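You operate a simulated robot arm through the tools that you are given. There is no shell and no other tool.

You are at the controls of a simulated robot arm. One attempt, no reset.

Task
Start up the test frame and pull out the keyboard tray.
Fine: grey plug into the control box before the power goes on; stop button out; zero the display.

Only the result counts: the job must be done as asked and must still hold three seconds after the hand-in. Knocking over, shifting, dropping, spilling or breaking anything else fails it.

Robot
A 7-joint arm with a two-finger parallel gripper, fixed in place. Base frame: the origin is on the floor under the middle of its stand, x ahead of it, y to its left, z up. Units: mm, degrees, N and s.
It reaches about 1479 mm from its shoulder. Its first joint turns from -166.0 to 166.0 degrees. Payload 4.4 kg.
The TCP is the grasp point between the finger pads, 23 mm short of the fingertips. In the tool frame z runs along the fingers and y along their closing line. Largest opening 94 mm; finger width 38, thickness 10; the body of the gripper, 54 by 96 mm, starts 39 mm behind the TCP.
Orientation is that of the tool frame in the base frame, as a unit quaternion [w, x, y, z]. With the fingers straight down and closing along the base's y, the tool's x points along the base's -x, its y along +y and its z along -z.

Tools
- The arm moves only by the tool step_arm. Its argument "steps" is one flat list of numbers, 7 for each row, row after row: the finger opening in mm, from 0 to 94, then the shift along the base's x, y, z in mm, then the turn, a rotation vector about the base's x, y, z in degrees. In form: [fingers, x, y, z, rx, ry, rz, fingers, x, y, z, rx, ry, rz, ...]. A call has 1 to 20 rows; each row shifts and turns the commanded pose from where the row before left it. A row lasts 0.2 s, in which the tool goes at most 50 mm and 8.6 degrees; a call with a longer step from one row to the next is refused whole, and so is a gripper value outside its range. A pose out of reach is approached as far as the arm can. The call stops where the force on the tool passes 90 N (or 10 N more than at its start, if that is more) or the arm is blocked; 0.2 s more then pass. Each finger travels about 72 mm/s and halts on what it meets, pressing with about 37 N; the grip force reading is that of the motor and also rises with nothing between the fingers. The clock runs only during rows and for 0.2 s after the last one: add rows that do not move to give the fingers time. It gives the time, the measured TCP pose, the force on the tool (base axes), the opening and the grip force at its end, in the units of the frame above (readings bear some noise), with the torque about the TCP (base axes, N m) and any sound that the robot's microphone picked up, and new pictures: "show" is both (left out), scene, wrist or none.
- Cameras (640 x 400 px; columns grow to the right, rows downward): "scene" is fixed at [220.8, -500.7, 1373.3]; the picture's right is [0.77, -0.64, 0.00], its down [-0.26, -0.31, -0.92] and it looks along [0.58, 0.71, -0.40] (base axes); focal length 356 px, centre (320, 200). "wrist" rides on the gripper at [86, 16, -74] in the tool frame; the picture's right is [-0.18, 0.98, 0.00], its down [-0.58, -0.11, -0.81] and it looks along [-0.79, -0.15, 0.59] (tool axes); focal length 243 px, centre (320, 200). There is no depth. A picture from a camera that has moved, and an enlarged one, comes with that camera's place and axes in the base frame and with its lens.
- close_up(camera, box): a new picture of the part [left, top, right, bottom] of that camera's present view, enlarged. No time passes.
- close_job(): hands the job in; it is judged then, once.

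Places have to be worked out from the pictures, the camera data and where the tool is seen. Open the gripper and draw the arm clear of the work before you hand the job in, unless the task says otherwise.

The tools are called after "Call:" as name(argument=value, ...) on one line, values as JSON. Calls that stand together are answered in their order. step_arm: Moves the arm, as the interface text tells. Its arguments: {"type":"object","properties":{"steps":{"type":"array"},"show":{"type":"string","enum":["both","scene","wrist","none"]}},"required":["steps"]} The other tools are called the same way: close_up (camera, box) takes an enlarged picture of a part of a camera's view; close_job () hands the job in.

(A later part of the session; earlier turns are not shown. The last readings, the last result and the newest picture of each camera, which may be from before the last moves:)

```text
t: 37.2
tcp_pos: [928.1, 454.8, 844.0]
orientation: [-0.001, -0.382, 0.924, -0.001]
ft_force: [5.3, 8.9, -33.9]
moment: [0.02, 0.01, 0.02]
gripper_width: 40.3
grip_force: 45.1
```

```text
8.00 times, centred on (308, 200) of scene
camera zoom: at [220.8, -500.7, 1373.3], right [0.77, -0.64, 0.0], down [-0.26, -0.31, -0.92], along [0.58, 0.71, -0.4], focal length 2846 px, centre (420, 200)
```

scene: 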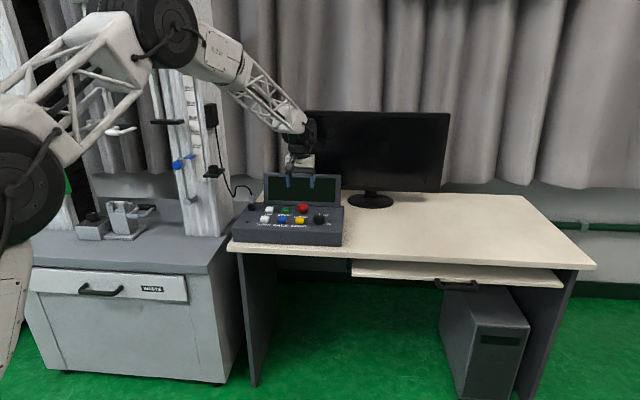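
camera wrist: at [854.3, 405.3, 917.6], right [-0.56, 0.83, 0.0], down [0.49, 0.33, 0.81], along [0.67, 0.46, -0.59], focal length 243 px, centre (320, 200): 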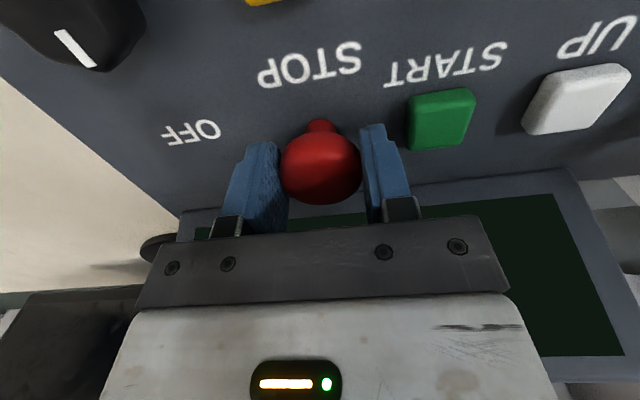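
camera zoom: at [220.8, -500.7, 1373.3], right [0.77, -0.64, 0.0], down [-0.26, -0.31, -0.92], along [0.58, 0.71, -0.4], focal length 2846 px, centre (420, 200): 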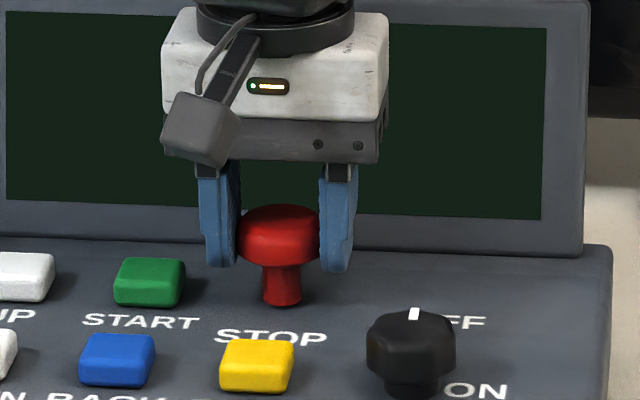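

Resistance has risen to 34 N upward with little side load, so the button looks to be at the end of its travel, about 12 mm out. I'll ease off, release, and check that it stays out.

Call:
step_arm(steps=[30, -0.2, -0.3, -1, 0, 0, 0, 30, 0, 0, 0, 0, 0, 0, 46, 0, 0, 0, 0, 0, 0, 58, 0, 0, 0, 0, 0, 0, 58, 0, 0, 0, 0, 0, 0, 58, 0, 0, 0, 0, 0, 0], show="wrist")

Call:
close_up(camera="scene", box=[280, 175, 335, 225])

```text
t: 38.6
tcp_pos: [927.0, 454.9, 845.0]
orientation: [-0.001, -0.383, 0.924, 0.0]
ft_force: [-0.3, 0.3, 0.2]
moment: [0.01, 0.03, 0.02]
gripper_width: 58.1
grip_force: 0.1
camera wrist: at [854.4, 405.5, 920.1], right [-0.56, 0.83, 0.0], down [0.49, 0.33, 0.81], along [0.67, 0.46, -0.59], focal length 243 px, centre (320, 200)
```

wrist: 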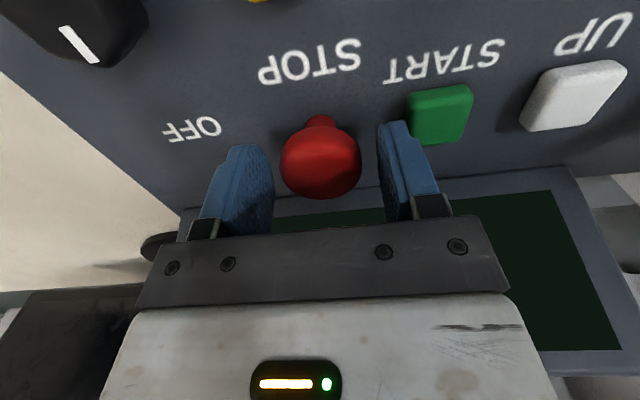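

```text
8.00 times, centred on (308, 200) of scene
camera zoom: at [220.8, -500.7, 1373.3], right [0.77, -0.64, 0.0], down [-0.26, -0.31, -0.92], along [0.58, 0.71, -0.4], focal length 2846 px, centre (420, 200)
```

zoom: 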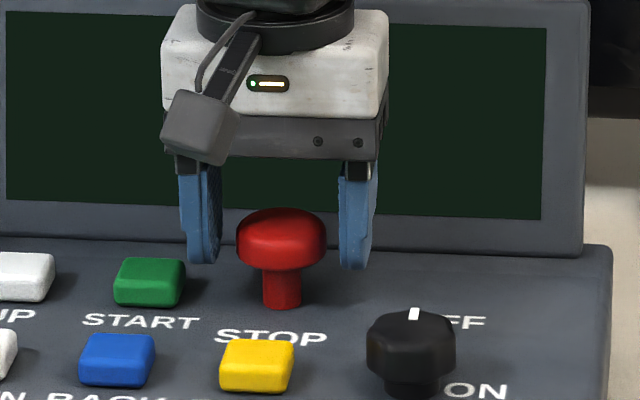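

The button stays out after release. Now I'll rise, move over the knob and yaw the tool to 135°, so that the clockwise quarter turn ends at a yaw I know is reachable.

Call:
step_arm(steps=[62, 0, 0, 20, 0, 0, 0, 62, 0, 0, 30, 0, 0, 0, 62, 0, 0, 35, 0, 0, 0, 62, -1.1, -9.45, 0, 0, 0, 8.2, 62, -1.1, -9.45, 0, 0, 0, 8.2, 62, -1.1, -9.45, 0, 0, 0, 8.2, 62, -1.1, -9.45, 0, 0, 0, 8.2, 62, -1.1, -9.45, 0, 0, 0, 8.2, 62, -1.1, -9.45, 0, 0, 0, 8.2, 62, -1.1, -9.45, 0, 0, 0, 8.2, 62, -1.1, -9.45, 0, 0, 0, 8.2, 62, -1.1, -9.45, 0, 0, 0, 8.2, 62, -1.1, -9.45, 0, 0, 0, 8.2, 62, -1, -9.45, 0, 0, 0, 8, 62, 0, 0, 0, 0, 0, 0], show="both")

Call:
close_up(camera="wrist", box=[220, 0, 440, 180])

Call:
close_up(camera="scene", box=[285, 185, 345, 235])

```text
t: 41.8
tcp_pos: [916.0, 350.1, 930.0]
orientation: [0.0, 0.924, -0.382, 0.001]
ft_force: [-0.5, 0.2, -0.5]
moment: [-0.01, -0.02, 0.02]
gripper_width: 61.8
grip_force: 0.1
camera wrist: at [965.3, 278.8, 1004.6], right [-0.82, -0.57, 0.0], down [-0.33, 0.49, 0.81], along [-0.46, 0.67, -0.59], focal length 243 px, centre (320, 200)
```

scene: 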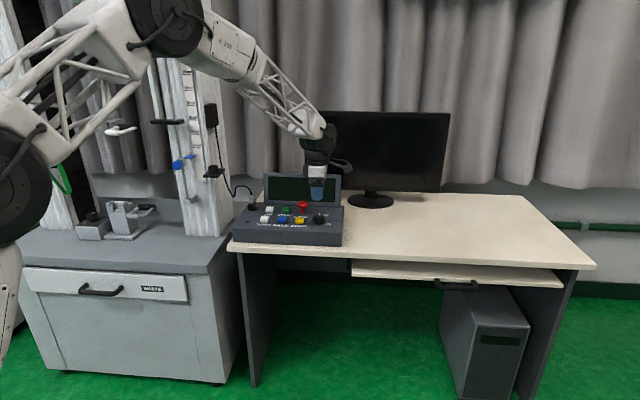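
wrist: 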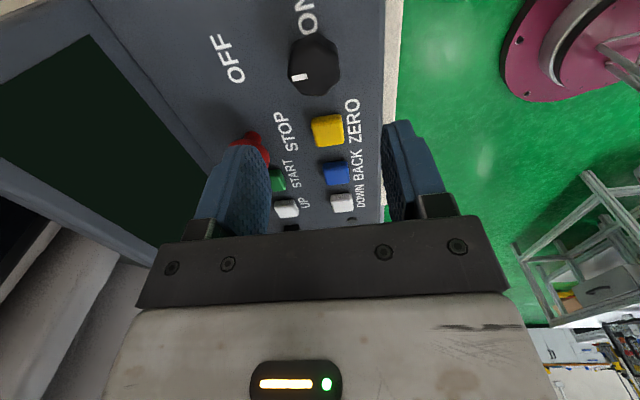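

```text
2.22 times, centred on (330, 90) of wrist
camera zoom: at [965.3, 278.8, 1004.6], right [-0.82, -0.57, 0.0], down [-0.33, 0.49, 0.81], along [-0.46, 0.67, -0.59], focal length 539 px, centre (298, 444)
```

zoom: 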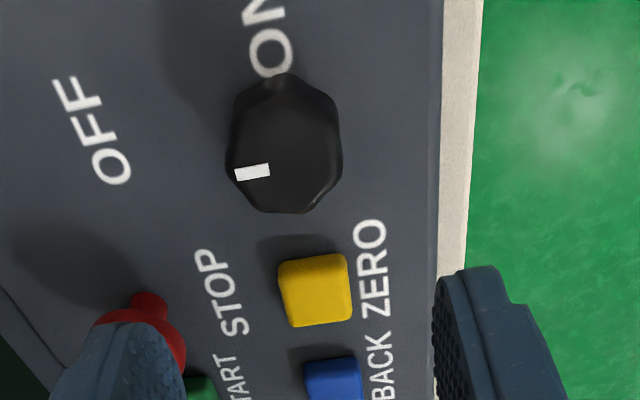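

```text
8.00 times, centred on (315, 210) of scene
camera zoom: at [220.8, -500.7, 1373.3], right [0.77, -0.64, 0.0], down [-0.26, -0.31, -0.92], along [0.58, 0.71, -0.4], focal length 2846 px, centre (360, 120)
```

zoom: 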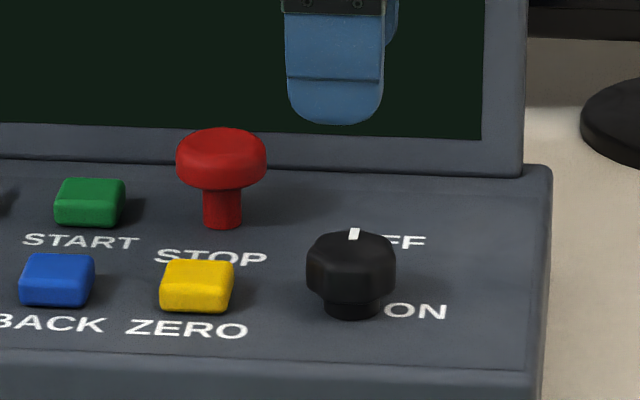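

The knob centre reads near (402, 897), top around 832. I'll centre over it and drop some for a finer check.

Call:
step_arm(steps=[62, 2.8, -0.8, -10, 0, 0, 0, 62, 0, 0, -15, 0, 0, 0, 62, 0, 0, -15, 0, 0, 0, 62, 0, 0, 0, 0, 0, 0, 62, 0, 0, 0, 0, 0, 0], show="wrist")

Call:
close_up(camera="wrist", box=[240, 40, 400, 180])

Call:
close_up(camera="scene", box=[295, 185, 345, 235])

```text
t: 43.0
tcp_pos: [918.5, 348.9, 889.2]
orientation: [0.0, 0.924, -0.382, 0.001]
ft_force: [0.6, -0.1, 0.2]
moment: [-0.02, -0.02, 0.04]
gripper_width: 61.8
grip_force: 0.1
camera wrist: at [967.6, 277.0, 964.7], right [-0.83, -0.56, 0.0], down [-0.33, 0.49, 0.81], along [-0.46, 0.67, -0.59], focal length 243 px, centre (320, 200)
```

wrist: 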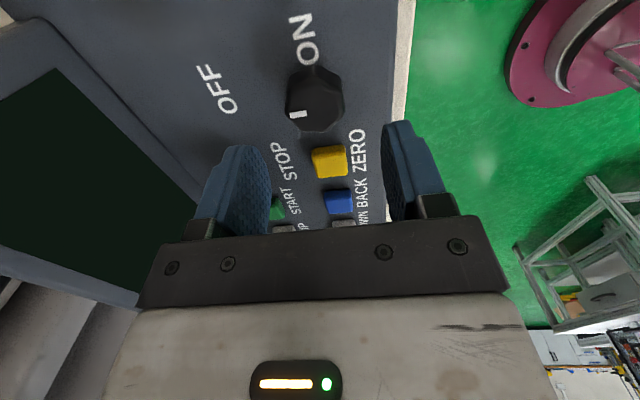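

```text
2.86 times, centred on (320, 110) of wrist
camera zoom: at [967.6, 277.0, 964.7], right [-0.83, -0.56, 0.0], down [-0.33, 0.49, 0.81], along [-0.46, 0.67, -0.59], focal length 693 px, centre (320, 457)
```

zoom: 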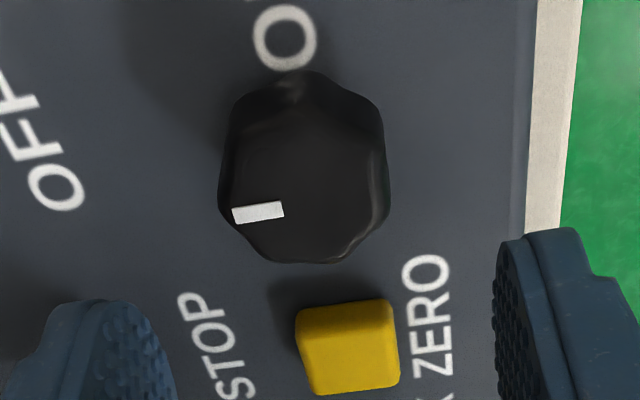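

```text
8.00 times, centred on (320, 210) of scene
camera zoom: at [220.8, -500.7, 1373.3], right [0.77, -0.64, 0.0], down [-0.26, -0.31, -0.92], along [0.58, 0.71, -0.4], focal length 2846 px, centre (320, 120)
```

zoom: 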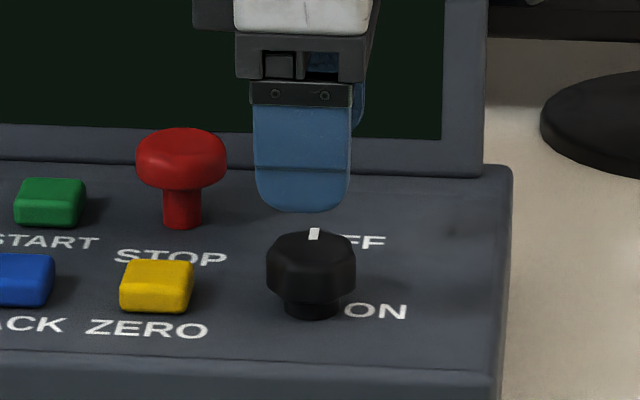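

The knob axis reads about (401, 900), roughly 4 mm back from the TCP. I'll correct and descend around it.

Call:
step_arm(steps=[62, 1.8, 3.7, 0, 0, 0, 0, 62, 0, 0, -15, 0, 0, 0, 62, 0, 0, -15, 0, 0, 0, 62, 0, 0, -15, 0, 0, 0, 62, 0, 0, -12, 0, 0, 0, 62, 0, 0, 0, 0, 0, 0], show="wrist")

Call:
close_up(camera="wrist", box=[220, 60, 420, 220])

Call:
close_up(camera="scene", box=[295, 185, 345, 235])

```text
t: 44.4
tcp_pos: [919.2, 353.5, 832.9]
orientation: [0.0, 0.924, -0.383, 0.0]
ft_force: [0.6, -0.3, 0.8]
moment: [0.01, 0.02, -0.02]
gripper_width: 62.0
grip_force: 0.0
camera wrist: at [969.3, 281.2, 908.1], right [-0.83, -0.56, 0.0], down [-0.33, 0.49, 0.81], along [-0.46, 0.67, -0.59], focal length 243 px, centre (320, 200)
```

wrist: 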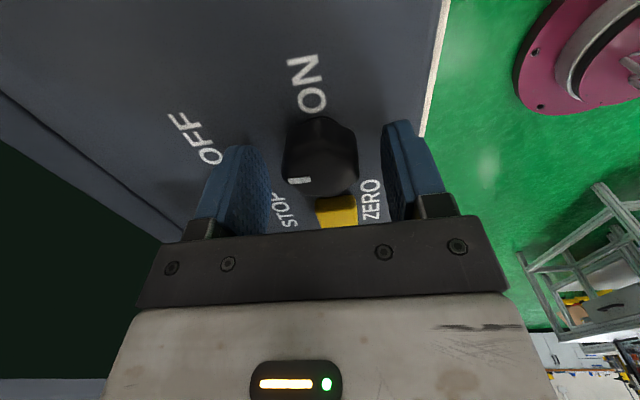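

```text
2.50 times, centred on (320, 140) of wrist
camera zoom: at [969.3, 281.2, 908.1], right [-0.83, -0.56, 0.0], down [-0.33, 0.49, 0.81], along [-0.46, 0.67, -0.59], focal length 606 px, centre (320, 350)
```

zoom: 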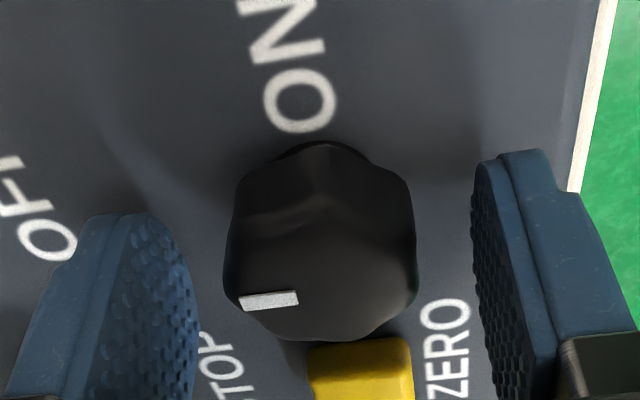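

```text
8.00 times, centred on (320, 210) of scene
camera zoom: at [220.8, -500.7, 1373.3], right [0.77, -0.64, 0.0], down [-0.26, -0.31, -0.92], along [0.58, 0.71, -0.4], focal length 2846 px, centre (320, 120)
```

zoom: 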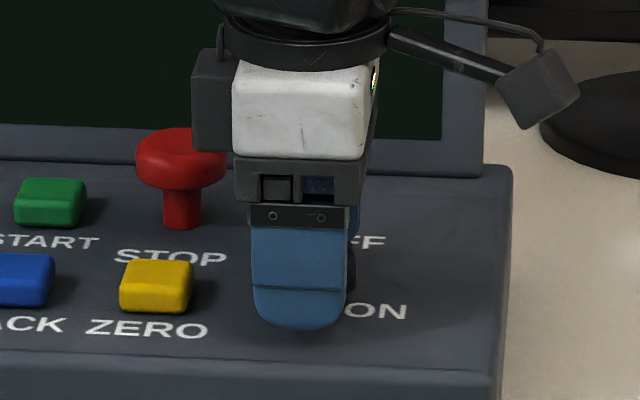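

The knob is centred between the pads in q and within a millimetre or so in p. I'll close on it and check the force.

Call:
step_arm(steps=[50, 0, 0, 0, 0, 0, 0, 30, 0, 0, 0, 0, 0, 0, 30, 0, 0, 0, 0, 0, 0, 30, 0, 0, 0, 0, 0, 0], show="wrist")

Call:
close_up(camera="wrist", box=[220, 60, 420, 220])

```text
t: 45.4
tcp_pos: [919.9, 352.6, 833.4]
orientation: [0.0, 0.924, -0.382, 0.0]
ft_force: [-18.9, -13.9, 6.2]
moment: [-0.29, 0.45, -0.06]
gripper_width: 39.4
grip_force: 45.3
camera wrist: at [969.0, 280.7, 908.1], right [-0.83, -0.56, 0.0], down [-0.33, 0.49, 0.81], along [-0.46, 0.67, -0.59], focal length 243 px, centre (320, 200)
```

wrist: 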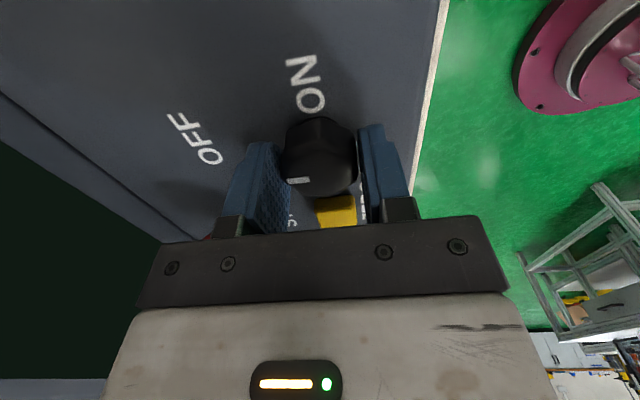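

```text
2.50 times, centred on (320, 140) of wrist
camera zoom: at [969.0, 280.7, 908.1], right [-0.83, -0.56, 0.0], down [-0.33, 0.49, 0.81], along [-0.46, 0.67, -0.59], focal length 606 px, centre (320, 350)
```

zoom: 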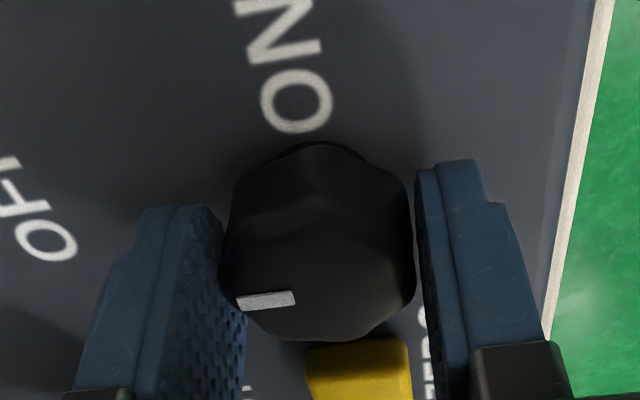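

Small side load of about 23 N in −q. I'll relax by 0.7 mm and begin turning clockwise, checking the load partway.

Call:
step_arm(steps=[30, -0.5, -0.5, 0, 0, 0, 0, 30, 0, 0, 0, 0, 0, -6, 30, 0, 0, 0, 0, 0, -6, 30, 0, 0, 0, 0, 0, -6, 30, 0, 0, 0, 0, 0, -6, 30, 0, 0, 0, 0, 0, 0], show="wrist")

Call:
close_up(camera="wrist", box=[220, 60, 420, 220])

```text
t: 46.8
tcp_pos: [920.7, 353.1, 833.4]
orientation: [0.0, 0.823, -0.567, 0.0]
ft_force: [-5.7, -11.5, 6.1]
moment: [-0.27, 0.11, 0.02]
gripper_width: 39.7
grip_force: 45.2
camera wrist: at [935.4, 267.1, 908.1], right [-0.98, -0.18, 0.0], down [-0.11, 0.58, 0.81], along [-0.14, 0.79, -0.59], focal length 243 px, centre (320, 200)
```

wrist: 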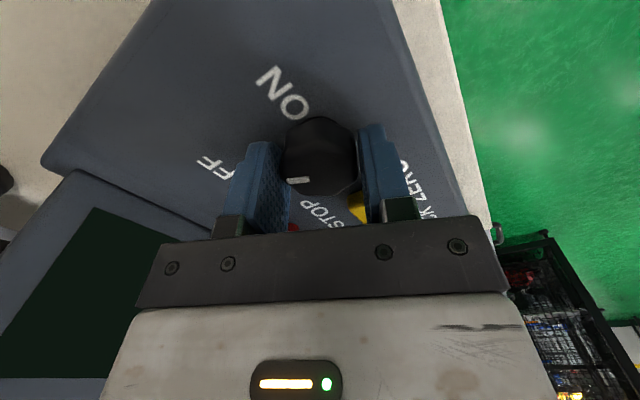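

```text
2.50 times, centred on (320, 140) of wrist
camera zoom: at [935.4, 267.1, 908.1], right [-0.98, -0.18, 0.0], down [-0.11, 0.58, 0.81], along [-0.14, 0.79, -0.59], focal length 606 px, centre (320, 350)
```

zoom: 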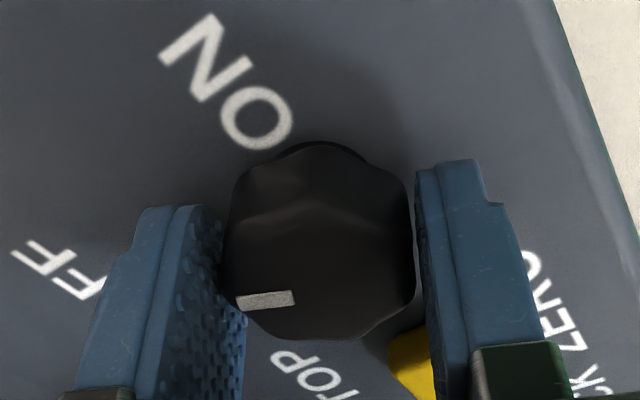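

The knob turns with the hand under almost no load. I'll continue the clockwise turn.

Call:
step_arm(steps=[30, 0, 0, 0, 0, 0, -6, 30, 0, 0, 0, 0, 0, -6, 30, 0, 0, 0, 0, 0, -6, 30, 0, 0, 0, 0, 0, -6, 30, 0, 0, 0, 0, 0, -6, 30, 0, 0, 0, 0, 0, -6, 30, 0, 0, 0, 0, 0, 0], show="both")

Call:
close_up(camera="wrist", box=[220, 60, 420, 220])

```text
t: 48.4
tcp_pos: [922.6, 354.0, 832.5]
orientation: [0.002, -0.608, 0.794, -0.001]
ft_force: [34.4, -16.9, 2.7]
moment: [-0.14, -0.78, 0.0]
gripper_width: 39.7
grip_force: 45.5
camera wrist: at [882.3, 274.4, 908.0], right [-0.9, 0.43, 0.0], down [0.26, 0.53, 0.81], along [0.35, 0.73, -0.59], focal length 243 px, centre (320, 200)
```

scene: 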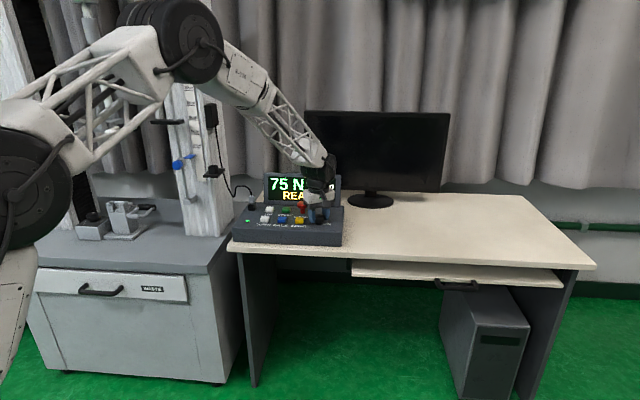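
wrist: 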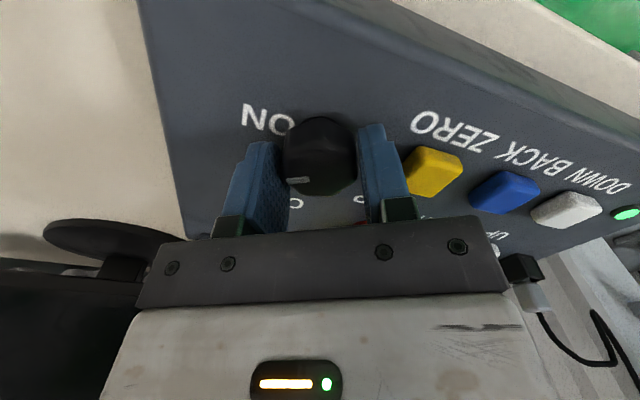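

```text
2.50 times, centred on (320, 140) of wrist
camera zoom: at [882.3, 274.4, 908.0], right [-0.9, 0.43, 0.0], down [0.26, 0.53, 0.81], along [0.35, 0.73, -0.59], focal length 606 px, centre (320, 350)
```

zoom: 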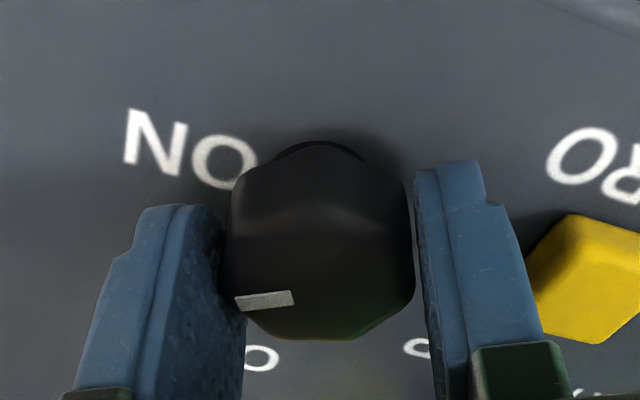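

The display has come on ("75 N… REA…"), so power is on with the plug already in. I'll centre out the 36 N side load and finish the turn to ON.

Call:
step_arm(steps=[30, 0.8, -0.8, 0, 0, 0, 0, 30, 0, 0, 0, 0, 0, -6, 30, 0, 0, 0, 0, 0, -6, 30, 0, 0, 0, 0, 0, -6, 30, 0, 0, 0, 0, 0, -6, 30, 0, 0, 0, 0, 0, 0], show="both")

Call:
close_up(camera="wrist", box=[220, 60, 420, 220])

Call:
close_up(camera="scene", box=[225, 165, 355, 250])

```text
t: 49.8
tcp_pos: [921.4, 353.2, 833.8]
orientation: [0.001, -0.43, 0.903, 0.0]
ft_force: [33.8, 2.1, 4.4]
moment: [0.38, -1.13, 0.01]
gripper_width: 39.5
grip_force: 45.6
camera wrist: at [853.7, 296.2, 908.0], right [-0.65, 0.76, 0.0], down [0.45, 0.38, 0.81], along [0.62, 0.52, -0.59], focal length 243 px, centre (320, 200)
```

scene: 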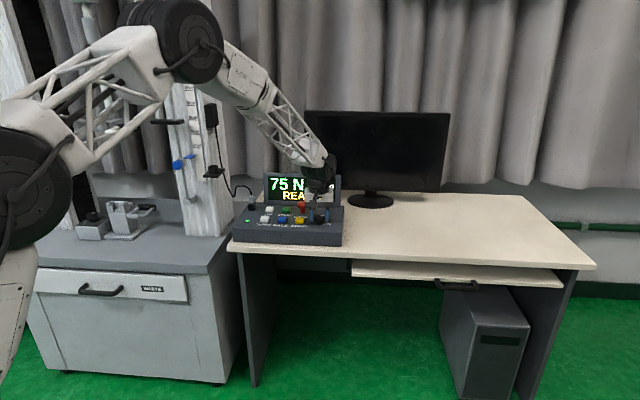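
wrist: 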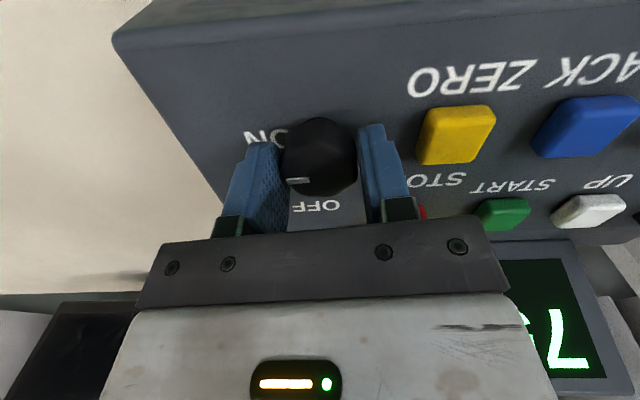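

```text
2.50 times, centred on (320, 140) of wrist
camera zoom: at [853.7, 296.2, 908.0], right [-0.65, 0.76, 0.0], down [0.45, 0.38, 0.81], along [0.62, 0.52, -0.59], focal length 606 px, centre (320, 350)
```

zoom: 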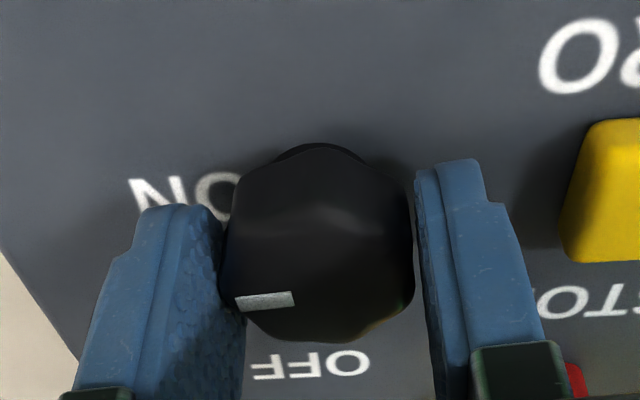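

```text
4.71 times, centred on (290, 208) of scene
camera zoom: at [220.8, -500.7, 1373.3], right [0.77, -0.64, 0.0], down [-0.26, -0.31, -0.92], along [0.58, 0.71, -0.4], focal length 1674 px, centre (461, 165)
```

zoom: 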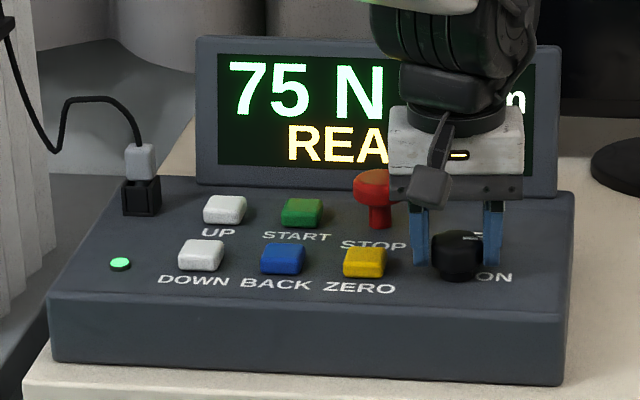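

The display reads "75 N …" and "READY", and the green lamp is lit. The turn is 84° so far, so I'll add the last 6°, then release.

Call:
step_arm(steps=[30, 0.8, 0, 0, 0, 0, -3, 30, 0, 0, 0, 0, 0, -3, 30, 0, 0, 0, 0, 0, 0], show="none")

```text
t: 50.6
tcp_pos: [922.7, 351.4, 833.3]
orientation: [0.0, -0.383, 0.924, 0.0]
ft_force: [28.1, -4.1, 6.8]
moment: [-0.16, -0.48, 0.5]
gripper_width: 39.6
grip_force: 45.0
```

A twisting torque of 0.5 N·m appears at 90°, so the knob is at its ON stop. I'll open and lift away.

Call:
step_arm(steps=[46, 0, 0, 0, 0, 0, 0, 60, 0, 0, 0, 0, 0, 0, 60, 0, 0, 0, 0, 0, 0, 60, 0, 0, 15, 0, 0, 0, 60, 0, 0, 25, 0, 0, 0, 60, 0, 0, 30, 0, 0, 0, 60, 0, 0, 20, 0, 0, 0, 60, 0, 0, 0, 0, 0, 0], show="both")

Call:
close_up(camera="scene", box=[225, 165, 355, 250])

Call:
close_up(camera="wrist", box=[200, 0, 440, 180])

```text
t: 52.4
tcp_pos: [921.7, 352.7, 923.0]
orientation: [0.0, -0.383, 0.924, 0.0]
ft_force: [-0.2, -0.3, -1.1]
moment: [0.0, 0.0, 0.01]
gripper_width: 60.0
grip_force: 0.1
camera wrist: at [848.1, 302.2, 998.2], right [-0.56, 0.83, 0.0], down [0.49, 0.33, 0.81], along [0.67, 0.46, -0.59], focal length 243 px, centre (320, 200)
```

scene: 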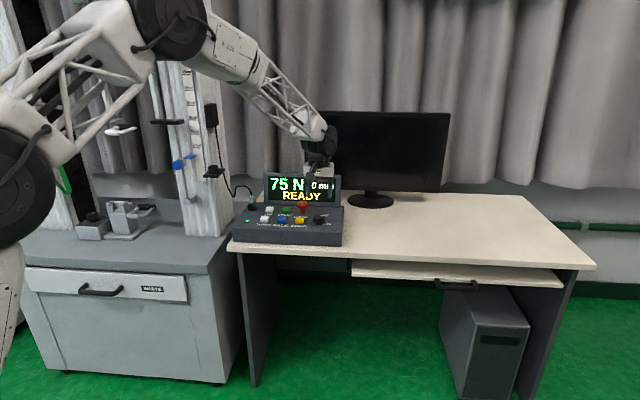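
wrist: 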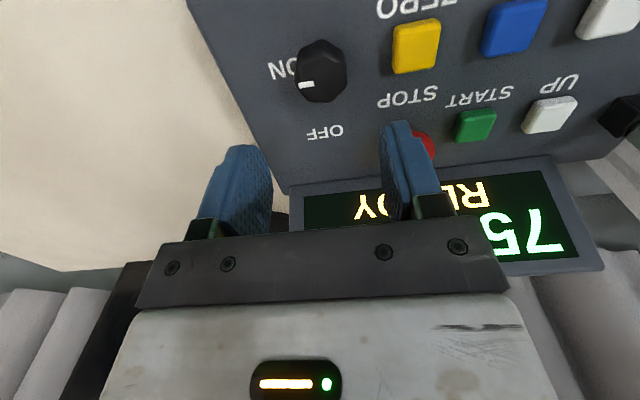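

```text
4.71 times, centred on (290, 208) of scene
camera zoom: at [220.8, -500.7, 1373.3], right [0.77, -0.64, 0.0], down [-0.26, -0.31, -0.92], along [0.58, 0.71, -0.4], focal length 1674 px, centre (461, 165)
```

zoom: 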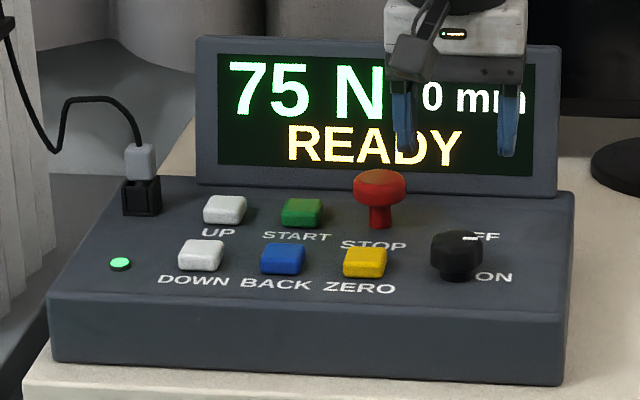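

```text
2.22 times, centred on (320, 90) of wrist
camera zoom: at [848.1, 302.2, 998.2], right [-0.56, 0.83, 0.0], down [0.49, 0.33, 0.81], along [0.67, 0.46, -0.59], focal length 539 px, centre (320, 444)
```

zoom: 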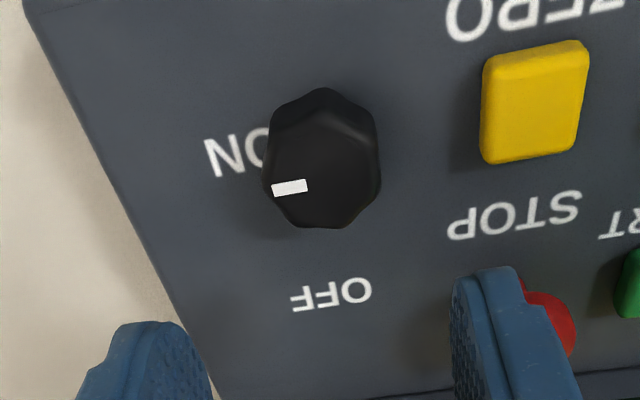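

The knob points to ON and the display reads "75 N / 0 mm / READY". Next I'll close the fingers and move over the yellow ZERO button at about (333.5, 896.5).

Call:
step_arm(steps=[20, -25.3, 23.1, 0, 0, 0, 0, 0, -25.3, 23.1, 0, 0, 0, 0, 0, 0, 0, -20, 0, 0, 0, 0, 0, 0, -20, 0, 0, 0, 0, 0, 0, -15, 0, 0, 0, 0, 0, 0, 0, 0, 0, 0, 0, 0, 0, 0, 0, 0, 0], show="both")

Call:
close_up(camera="wrist", box=[220, 40, 420, 200])

Call:
close_up(camera="scene", box=[270, 175, 340, 235])

```text
t: 54.0
tcp_pos: [872.3, 397.2, 868.2]
orientation: [0.0, -0.383, 0.924, -0.001]
ft_force: [0.2, 0.3, 0.8]
moment: [-0.02, 0.02, -0.01]
gripper_width: 0.1
grip_force: 37.2
camera wrist: at [798.6, 349.1, 942.5], right [-0.56, 0.83, 0.0], down [0.49, 0.33, 0.81], along [0.67, 0.46, -0.59], focal length 243 px, centre (320, 200)
```

scene: 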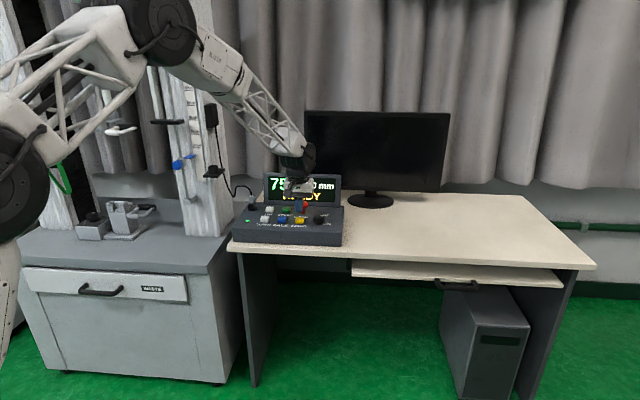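
wrist: 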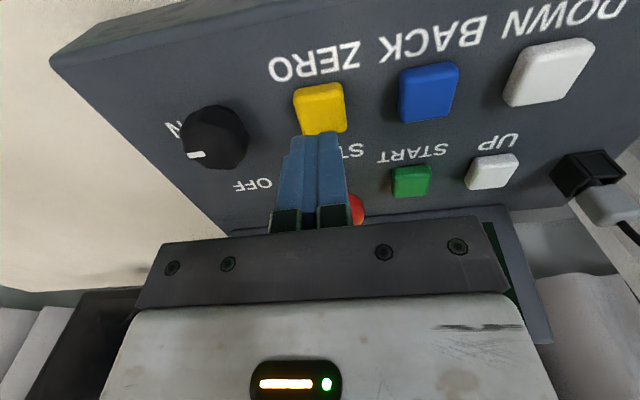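

```text
2.50 times, centred on (320, 120) of wrist
camera zoom: at [798.6, 349.1, 942.5], right [-0.56, 0.83, 0.0], down [0.49, 0.33, 0.81], along [0.67, 0.46, -0.59], focal length 606 px, centre (320, 400)
```

zoom: 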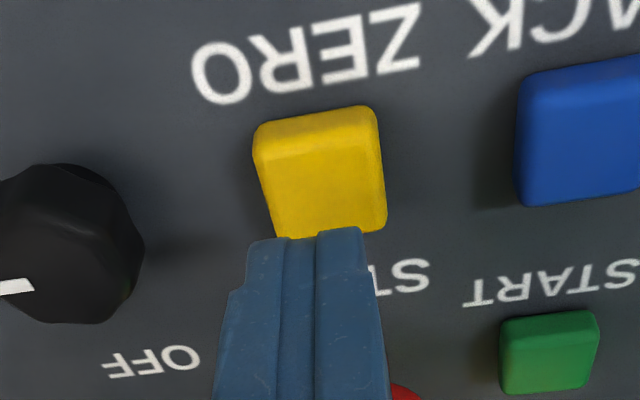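

```text
6.67 times, centred on (305, 205) of scene
camera zoom: at [220.8, -500.7, 1373.3], right [0.77, -0.64, 0.0], down [-0.26, -0.31, -0.92], along [0.58, 0.71, -0.4], focal length 2371 px, centre (420, 167)
```

zoom: 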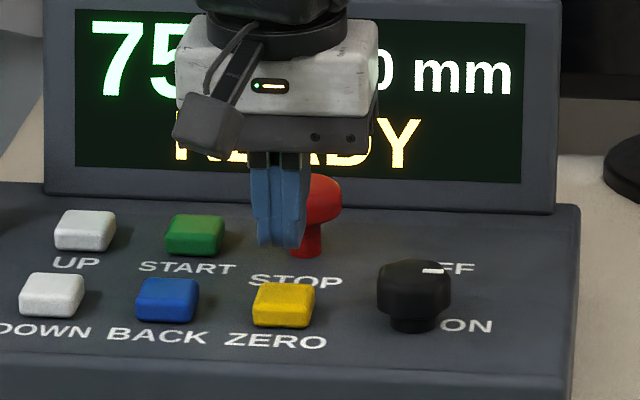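

The closed tips are over the ZERO button. I'll lower to just touching, in small steps.

Call:
step_arm(steps=[0, 0, 0, -15, 0, 0, 0, 0, 0, 0, -10, 0, 0, 0, 0, 0, 0, -3, 0, 0, 0, 0, 0, 0, -2, 0, 0, 0, 0, 0, 0, 0, 0, 0, 0], show="none")

Call:
close_up(camera="scene", box=[270, 175, 340, 235])

```text
t: 55.2
tcp_pos: [871.5, 400.6, 838.5]
orientation: [0.0, -0.383, 0.924, 0.0]
ft_force: [-0.5, -0.4, 0.9]
moment: [0.02, 0.01, 0.01]
gripper_width: 0.0
grip_force: 37.2
```

```text
6.67 times, centred on (305, 205) of scene
camera zoom: at [220.8, -500.7, 1373.3], right [0.77, -0.64, 0.0], down [-0.26, -0.31, -0.92], along [0.58, 0.71, -0.4], focal length 2371 px, centre (420, 167)
```

zoom: 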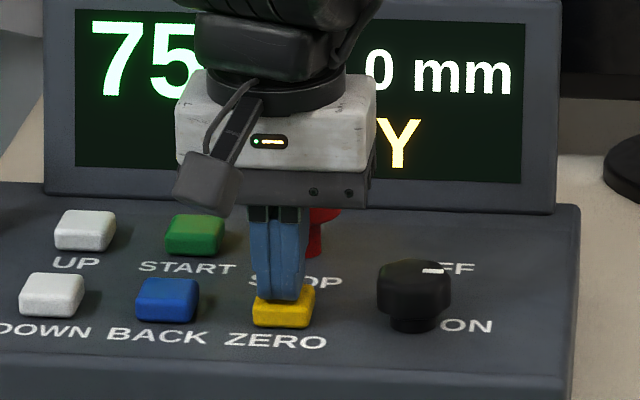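

Call:
step_arm(steps=[0, 0, 0, -1.5, 0, 0, 0, 0, 0, 0, -1.5, 0, 0, 0, 0, 0, 0, -1.5, 0, 0, 0, 0, 0, 0, 0, 0, 0, 0], show="none")

Call:
close_up(camera="scene", box=[250, 165, 350, 240])

```text
t: 56.2
tcp_pos: [871.5, 399.0, 833.8]
orientation: [-0.001, -0.383, 0.924, 0.0]
ft_force: [-0.8, 1.1, 2.4]
moment: [0.0, -0.01, -0.01]
gripper_width: 0.1
grip_force: 37.0
heard: click
```

```text
5.33 times, centred on (300, 202) of scene
camera zoom: at [220.8, -500.7, 1373.3], right [0.77, -0.64, 0.0], down [-0.26, -0.31, -0.92], along [0.58, 0.71, -0.4], focal length 1897 px, centre (427, 187)
```

zoom: 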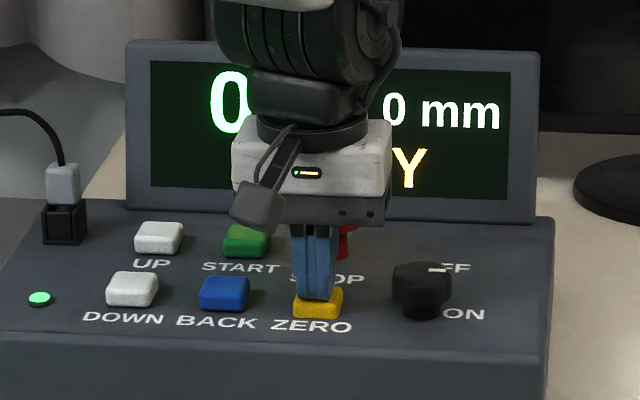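

A click sounded and the display now reads 0. I'll lift straight up and check the whole panel.

Call:
step_arm(steps=[0, 0, 0, 10, 0, 0, 0, 0, 0, 0, 25, 0, 0, 0, 0, 0, 0, 35, 0, 0, 0, 0, 0, 0, 40, 0, 0, 0, 0, -15, -15, 20, 0, 0, 0, 0, -25, -25, 10, 0, 0, 0, 0, -30, -30, 0, 0, 0, 0, 0, 0, 0, 0, 0, 0, 0], show="both")

Call:
close_up(camera="scene", box=[225, 165, 355, 250])

Call:
close_up(camera="scene", box=[390, 240, 530, 330])

```text
t: 58.0
tcp_pos: [800.6, 327.6, 974.1]
orientation: [-0.001, -0.382, 0.924, 0.0]
ft_force: [-0.7, 0.1, 0.1]
moment: [-0.02, 0.0, 0.01]
gripper_width: 0.0
grip_force: 36.8
camera wrist: at [727.2, 278.7, 1049.3], right [-0.56, 0.83, 0.0], down [0.49, 0.33, 0.81], along [0.67, 0.46, -0.59], focal length 243 px, centre (320, 200)
```

scene: 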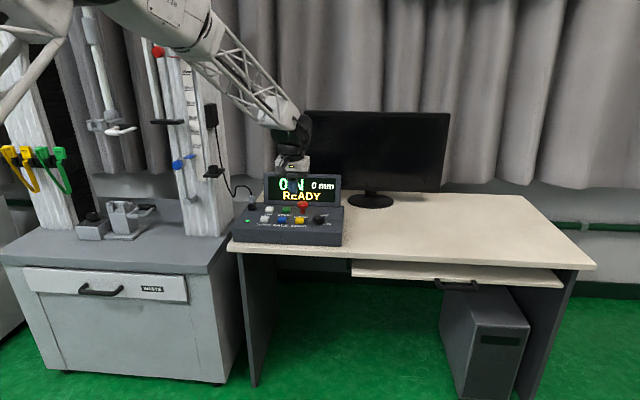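
wrist: 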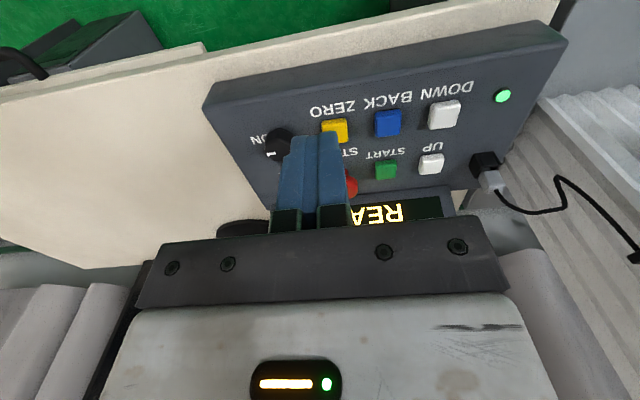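

```text
4.71 times, centred on (290, 208) of scene
camera zoom: at [220.8, -500.7, 1373.3], right [0.77, -0.64, 0.0], down [-0.26, -0.31, -0.92], along [0.58, 0.71, -0.4], focal length 1674 px, centre (461, 165)
```

zoom: 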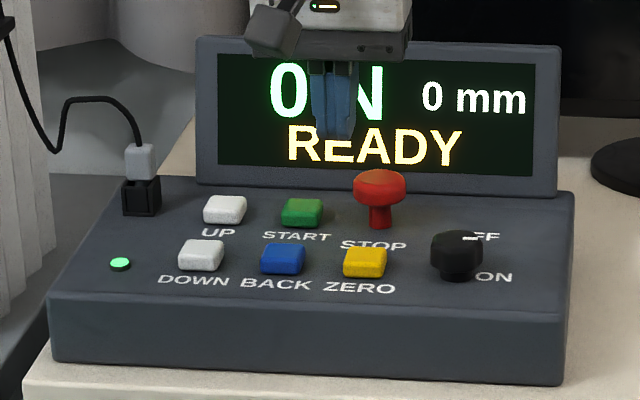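

```text
4.44 times, centred on (460, 285) of scene
camera zoom: at [220.8, -500.7, 1373.3], right [0.77, -0.64, 0.0], down [-0.26, -0.31, -0.92], along [0.58, 0.71, -0.4], focal length 1581 px, centre (-302, -178)
```

zoom: 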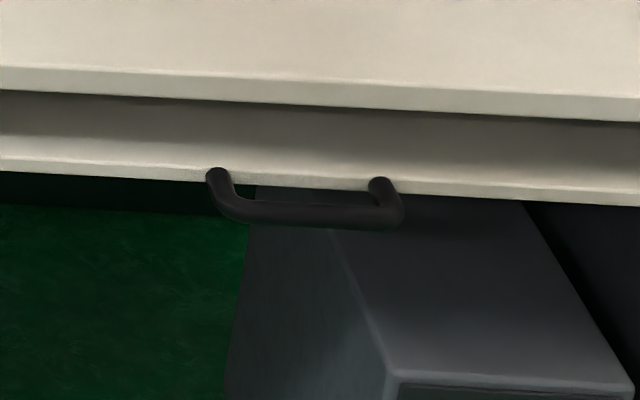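

The panel now reads "0 N, 0 mm, READY" with stop out, plug in and power on. Next is the keyboard tray. I estimate its handle near p≈845, q≈724, z≈690, so I'll go there with yaw −45° and look.

Call:
step_arm(steps=[30, 20.7, -29.4, -5, 0, 0, 0, 60, 20.7, -29.4, -5, 0, 0, -8.2, 60, 20.7, -29.4, -10, 0, 0, -8.2, 60, 20.7, -29.4, -10, 0, 0, -8.2, 60, 20.7, -29.4, -10, 0, 0, -8.2, 60, 20.7, -29.4, -10, 0, 0, -8.2, 60, 20.7, -29.4, -10, 0, 0, -8.2, 60, 20.7, -29.4, -10, 0, 0, -8.2, 60, 20.7, -29.4, -10, 0, 0, -8.2, 60, 20.7, -29.4, -10, 0, 0, -8.2, 60, 20.7, -29.4, -10, 0, 0, -8.2, 60, 20.7, -29.4, -10, 0, 0, -8, 60, 0, 0, 0, 0, 0, 0], show="both")

Call:
close_up(camera="wrist", box=[200, 40, 440, 220])

```text
t: 60.8
tcp_pos: [1050.4, -25.3, 864.2]
orientation: [0.0, 0.384, 0.923, 0.0]
ft_force: [0.1, -0.7, -0.4]
moment: [-0.02, -0.04, -0.01]
gripper_width: 59.8
grip_force: 0.1
camera wrist: at [1000.3, 48.3, 939.0], right [0.83, 0.56, 0.0], down [0.33, -0.49, 0.81], along [0.45, -0.67, -0.59], focal length 243 px, centre (320, 200)
```

scene: 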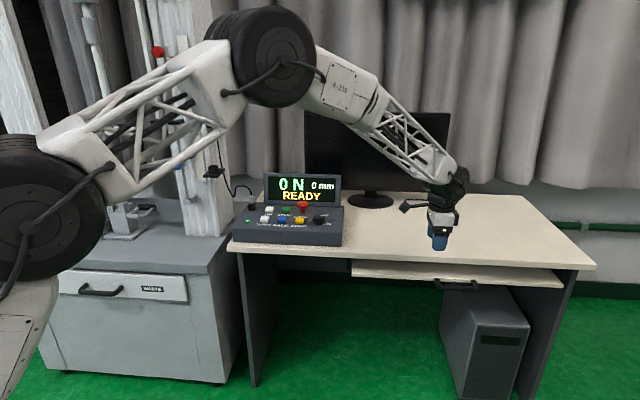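
wrist: 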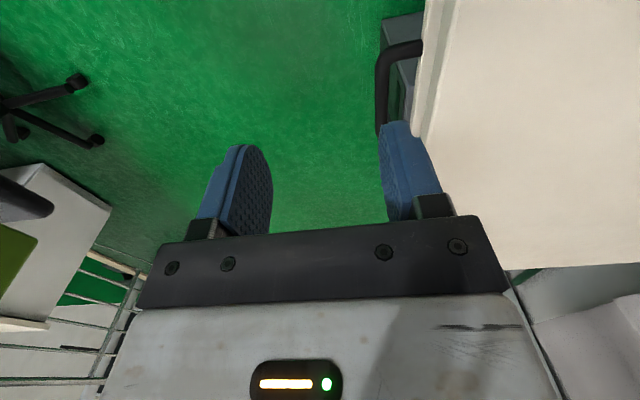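

```text
2.22 times, centred on (320, 130) of wrist
camera zoom: at [1000.3, 48.3, 939.0], right [0.83, 0.56, 0.0], down [0.33, -0.49, 0.81], along [0.45, -0.67, -0.59], focal length 539 px, centre (320, 356)
```

zoom: 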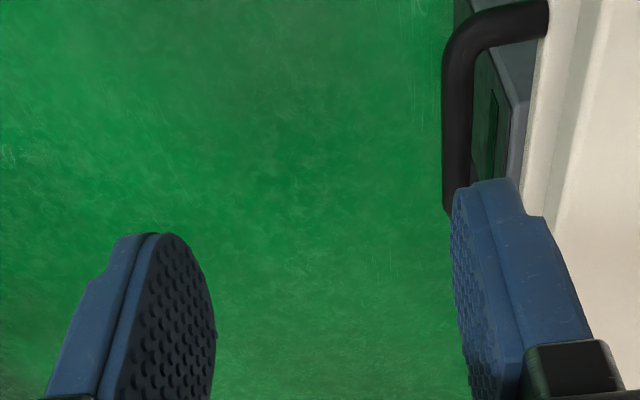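

Triangulating gives the handle bar at about q≈789, z≈642, spanning p≈810–930. The desk edge is at q≈816, above and just ahead of the tray edge, so I'll approach it from the front with the tool nearly horizontal, closing up and down. I'll back off and pitch the tool now.

Call:
step_arm(steps=[60, 1.1, -13.2, -8, 6, -6, 0, 60, 1.1, -13.2, -8, 6, -6, 0, 60, 1.1, -13.2, -8, 6, -6, 0, 60, 1.1, -13.2, -8, 6, -6, 0, 60, 1.1, -13.2, -8, 6, -6, 0, 60, 1.1, -13.2, -8, 6, -6, 0, 60, 1.1, -13.2, -8, 6, -6, 0, 60, 1.1, -13.2, -8, 6, -6, 0, 60, 1.1, -13.2, -8, 6, -6, 0, 60, 0, 0, 0, 0, 0, 0, 60, 0, 0, 0, 0, 0, 0], show="both")

```text
t: 63.2
tcp_pos: [1059.6, -140.7, 791.7]
orientation: [0.237, 0.3, 0.726, 0.572]
ft_force: [-0.3, 0.3, -0.1]
moment: [-0.03, 0.0, 0.01]
gripper_width: 60.0
grip_force: 0.1
camera wrist: at [949.3, -129.1, 825.3], right [0.29, 0.03, 0.96], down [-0.16, -0.98, 0.08], along [0.94, -0.18, -0.28], focal length 243 px, centre (320, 200)
```

scene: 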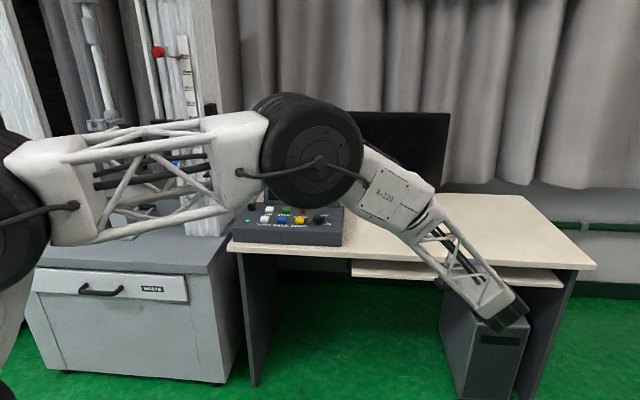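
wrist: 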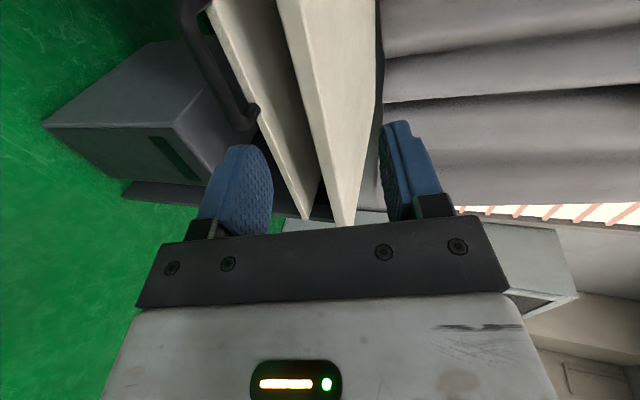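

The tool is pitched and the handle shows at the upper left of the wrist view. I'll enlarge it to measure.

Call:
close_up(camera="wrist", box=[140, 0, 380, 160])

Call:
close_up(camera="scene", box=[400, 220, 560, 340])

```text
2.50 times, centred on (260, 80) of wrist
camera zoom: at [949.3, -129.1, 825.3], right [0.29, 0.03, 0.96], down [-0.16, -0.98, 0.08], along [0.94, -0.18, -0.28], focal length 606 px, centre (470, 500)
```

zoom: 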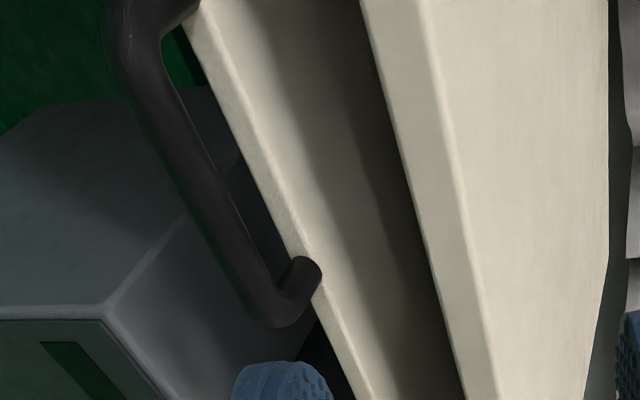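

```text
3.33 times, centred on (480, 280) of scene
camera zoom: at [220.8, -500.7, 1373.3], right [0.77, -0.64, 0.0], down [-0.26, -0.31, -0.92], along [0.58, 0.71, -0.4], focal length 1186 px, centre (-213, -67)
```

zoom: 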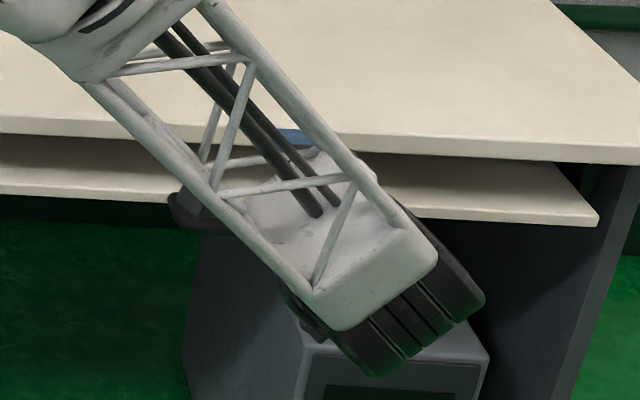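

Both views agree on the bar: q≈790, z≈642, p from 815 to 924. I'll move to a pre-grasp point about 90 mm in front of it, along the tool's pointing direction.

Call:
step_arm(steps=[50, 12.9, 5.7, -32.2, 0, 0, 0, 50, 12.9, 5.7, -32.2, 0, 0, 0, 50, 12.9, 5.7, -32.2, 0, 0, 0, 50, 12.9, 5.7, -32.2, 0, 0, 0, 50, 0, 0, 0, 0, 0, 0, 50, 0, 0, 0, 0, 0, 0], show="both")

Call:
close_up(camera="wrist", box=[200, 40, 440, 220])

```text
t: 64.6
tcp_pos: [1112.7, -118.8, 664.2]
orientation: [0.237, 0.301, 0.726, 0.571]
ft_force: [0.1, 0.0, 0.6]
moment: [0.0, -0.04, -0.01]
gripper_width: 49.9
grip_force: 0.0
camera wrist: at [1002.3, -106.6, 697.3], right [0.29, 0.03, 0.96], down [-0.16, -0.98, 0.08], along [0.94, -0.18, -0.28], focal length 243 px, centre (320, 200)
```

scene: 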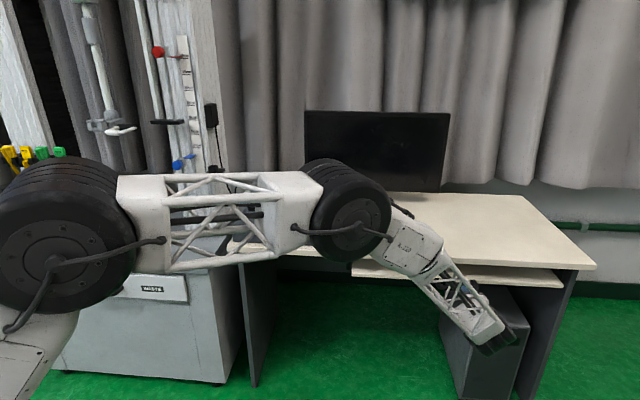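
wrist: 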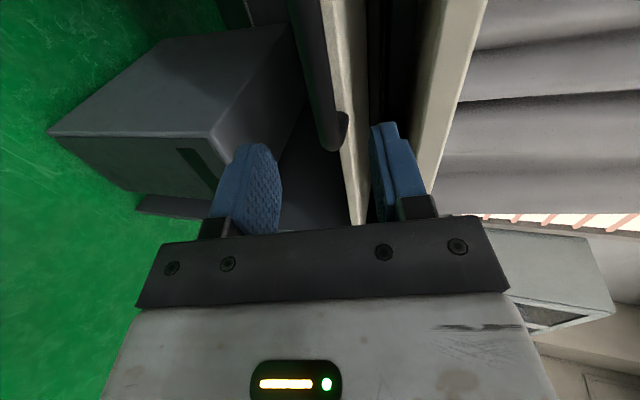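

```text
2.22 times, centred on (320, 130) of wrist
camera zoom: at [1002.3, -106.6, 697.3], right [0.29, 0.03, 0.96], down [-0.16, -0.98, 0.08], along [0.94, -0.18, -0.28], focal length 539 px, centre (320, 356)
```

zoom: 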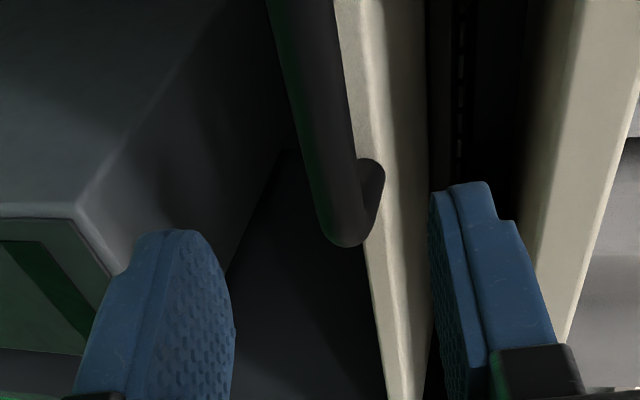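

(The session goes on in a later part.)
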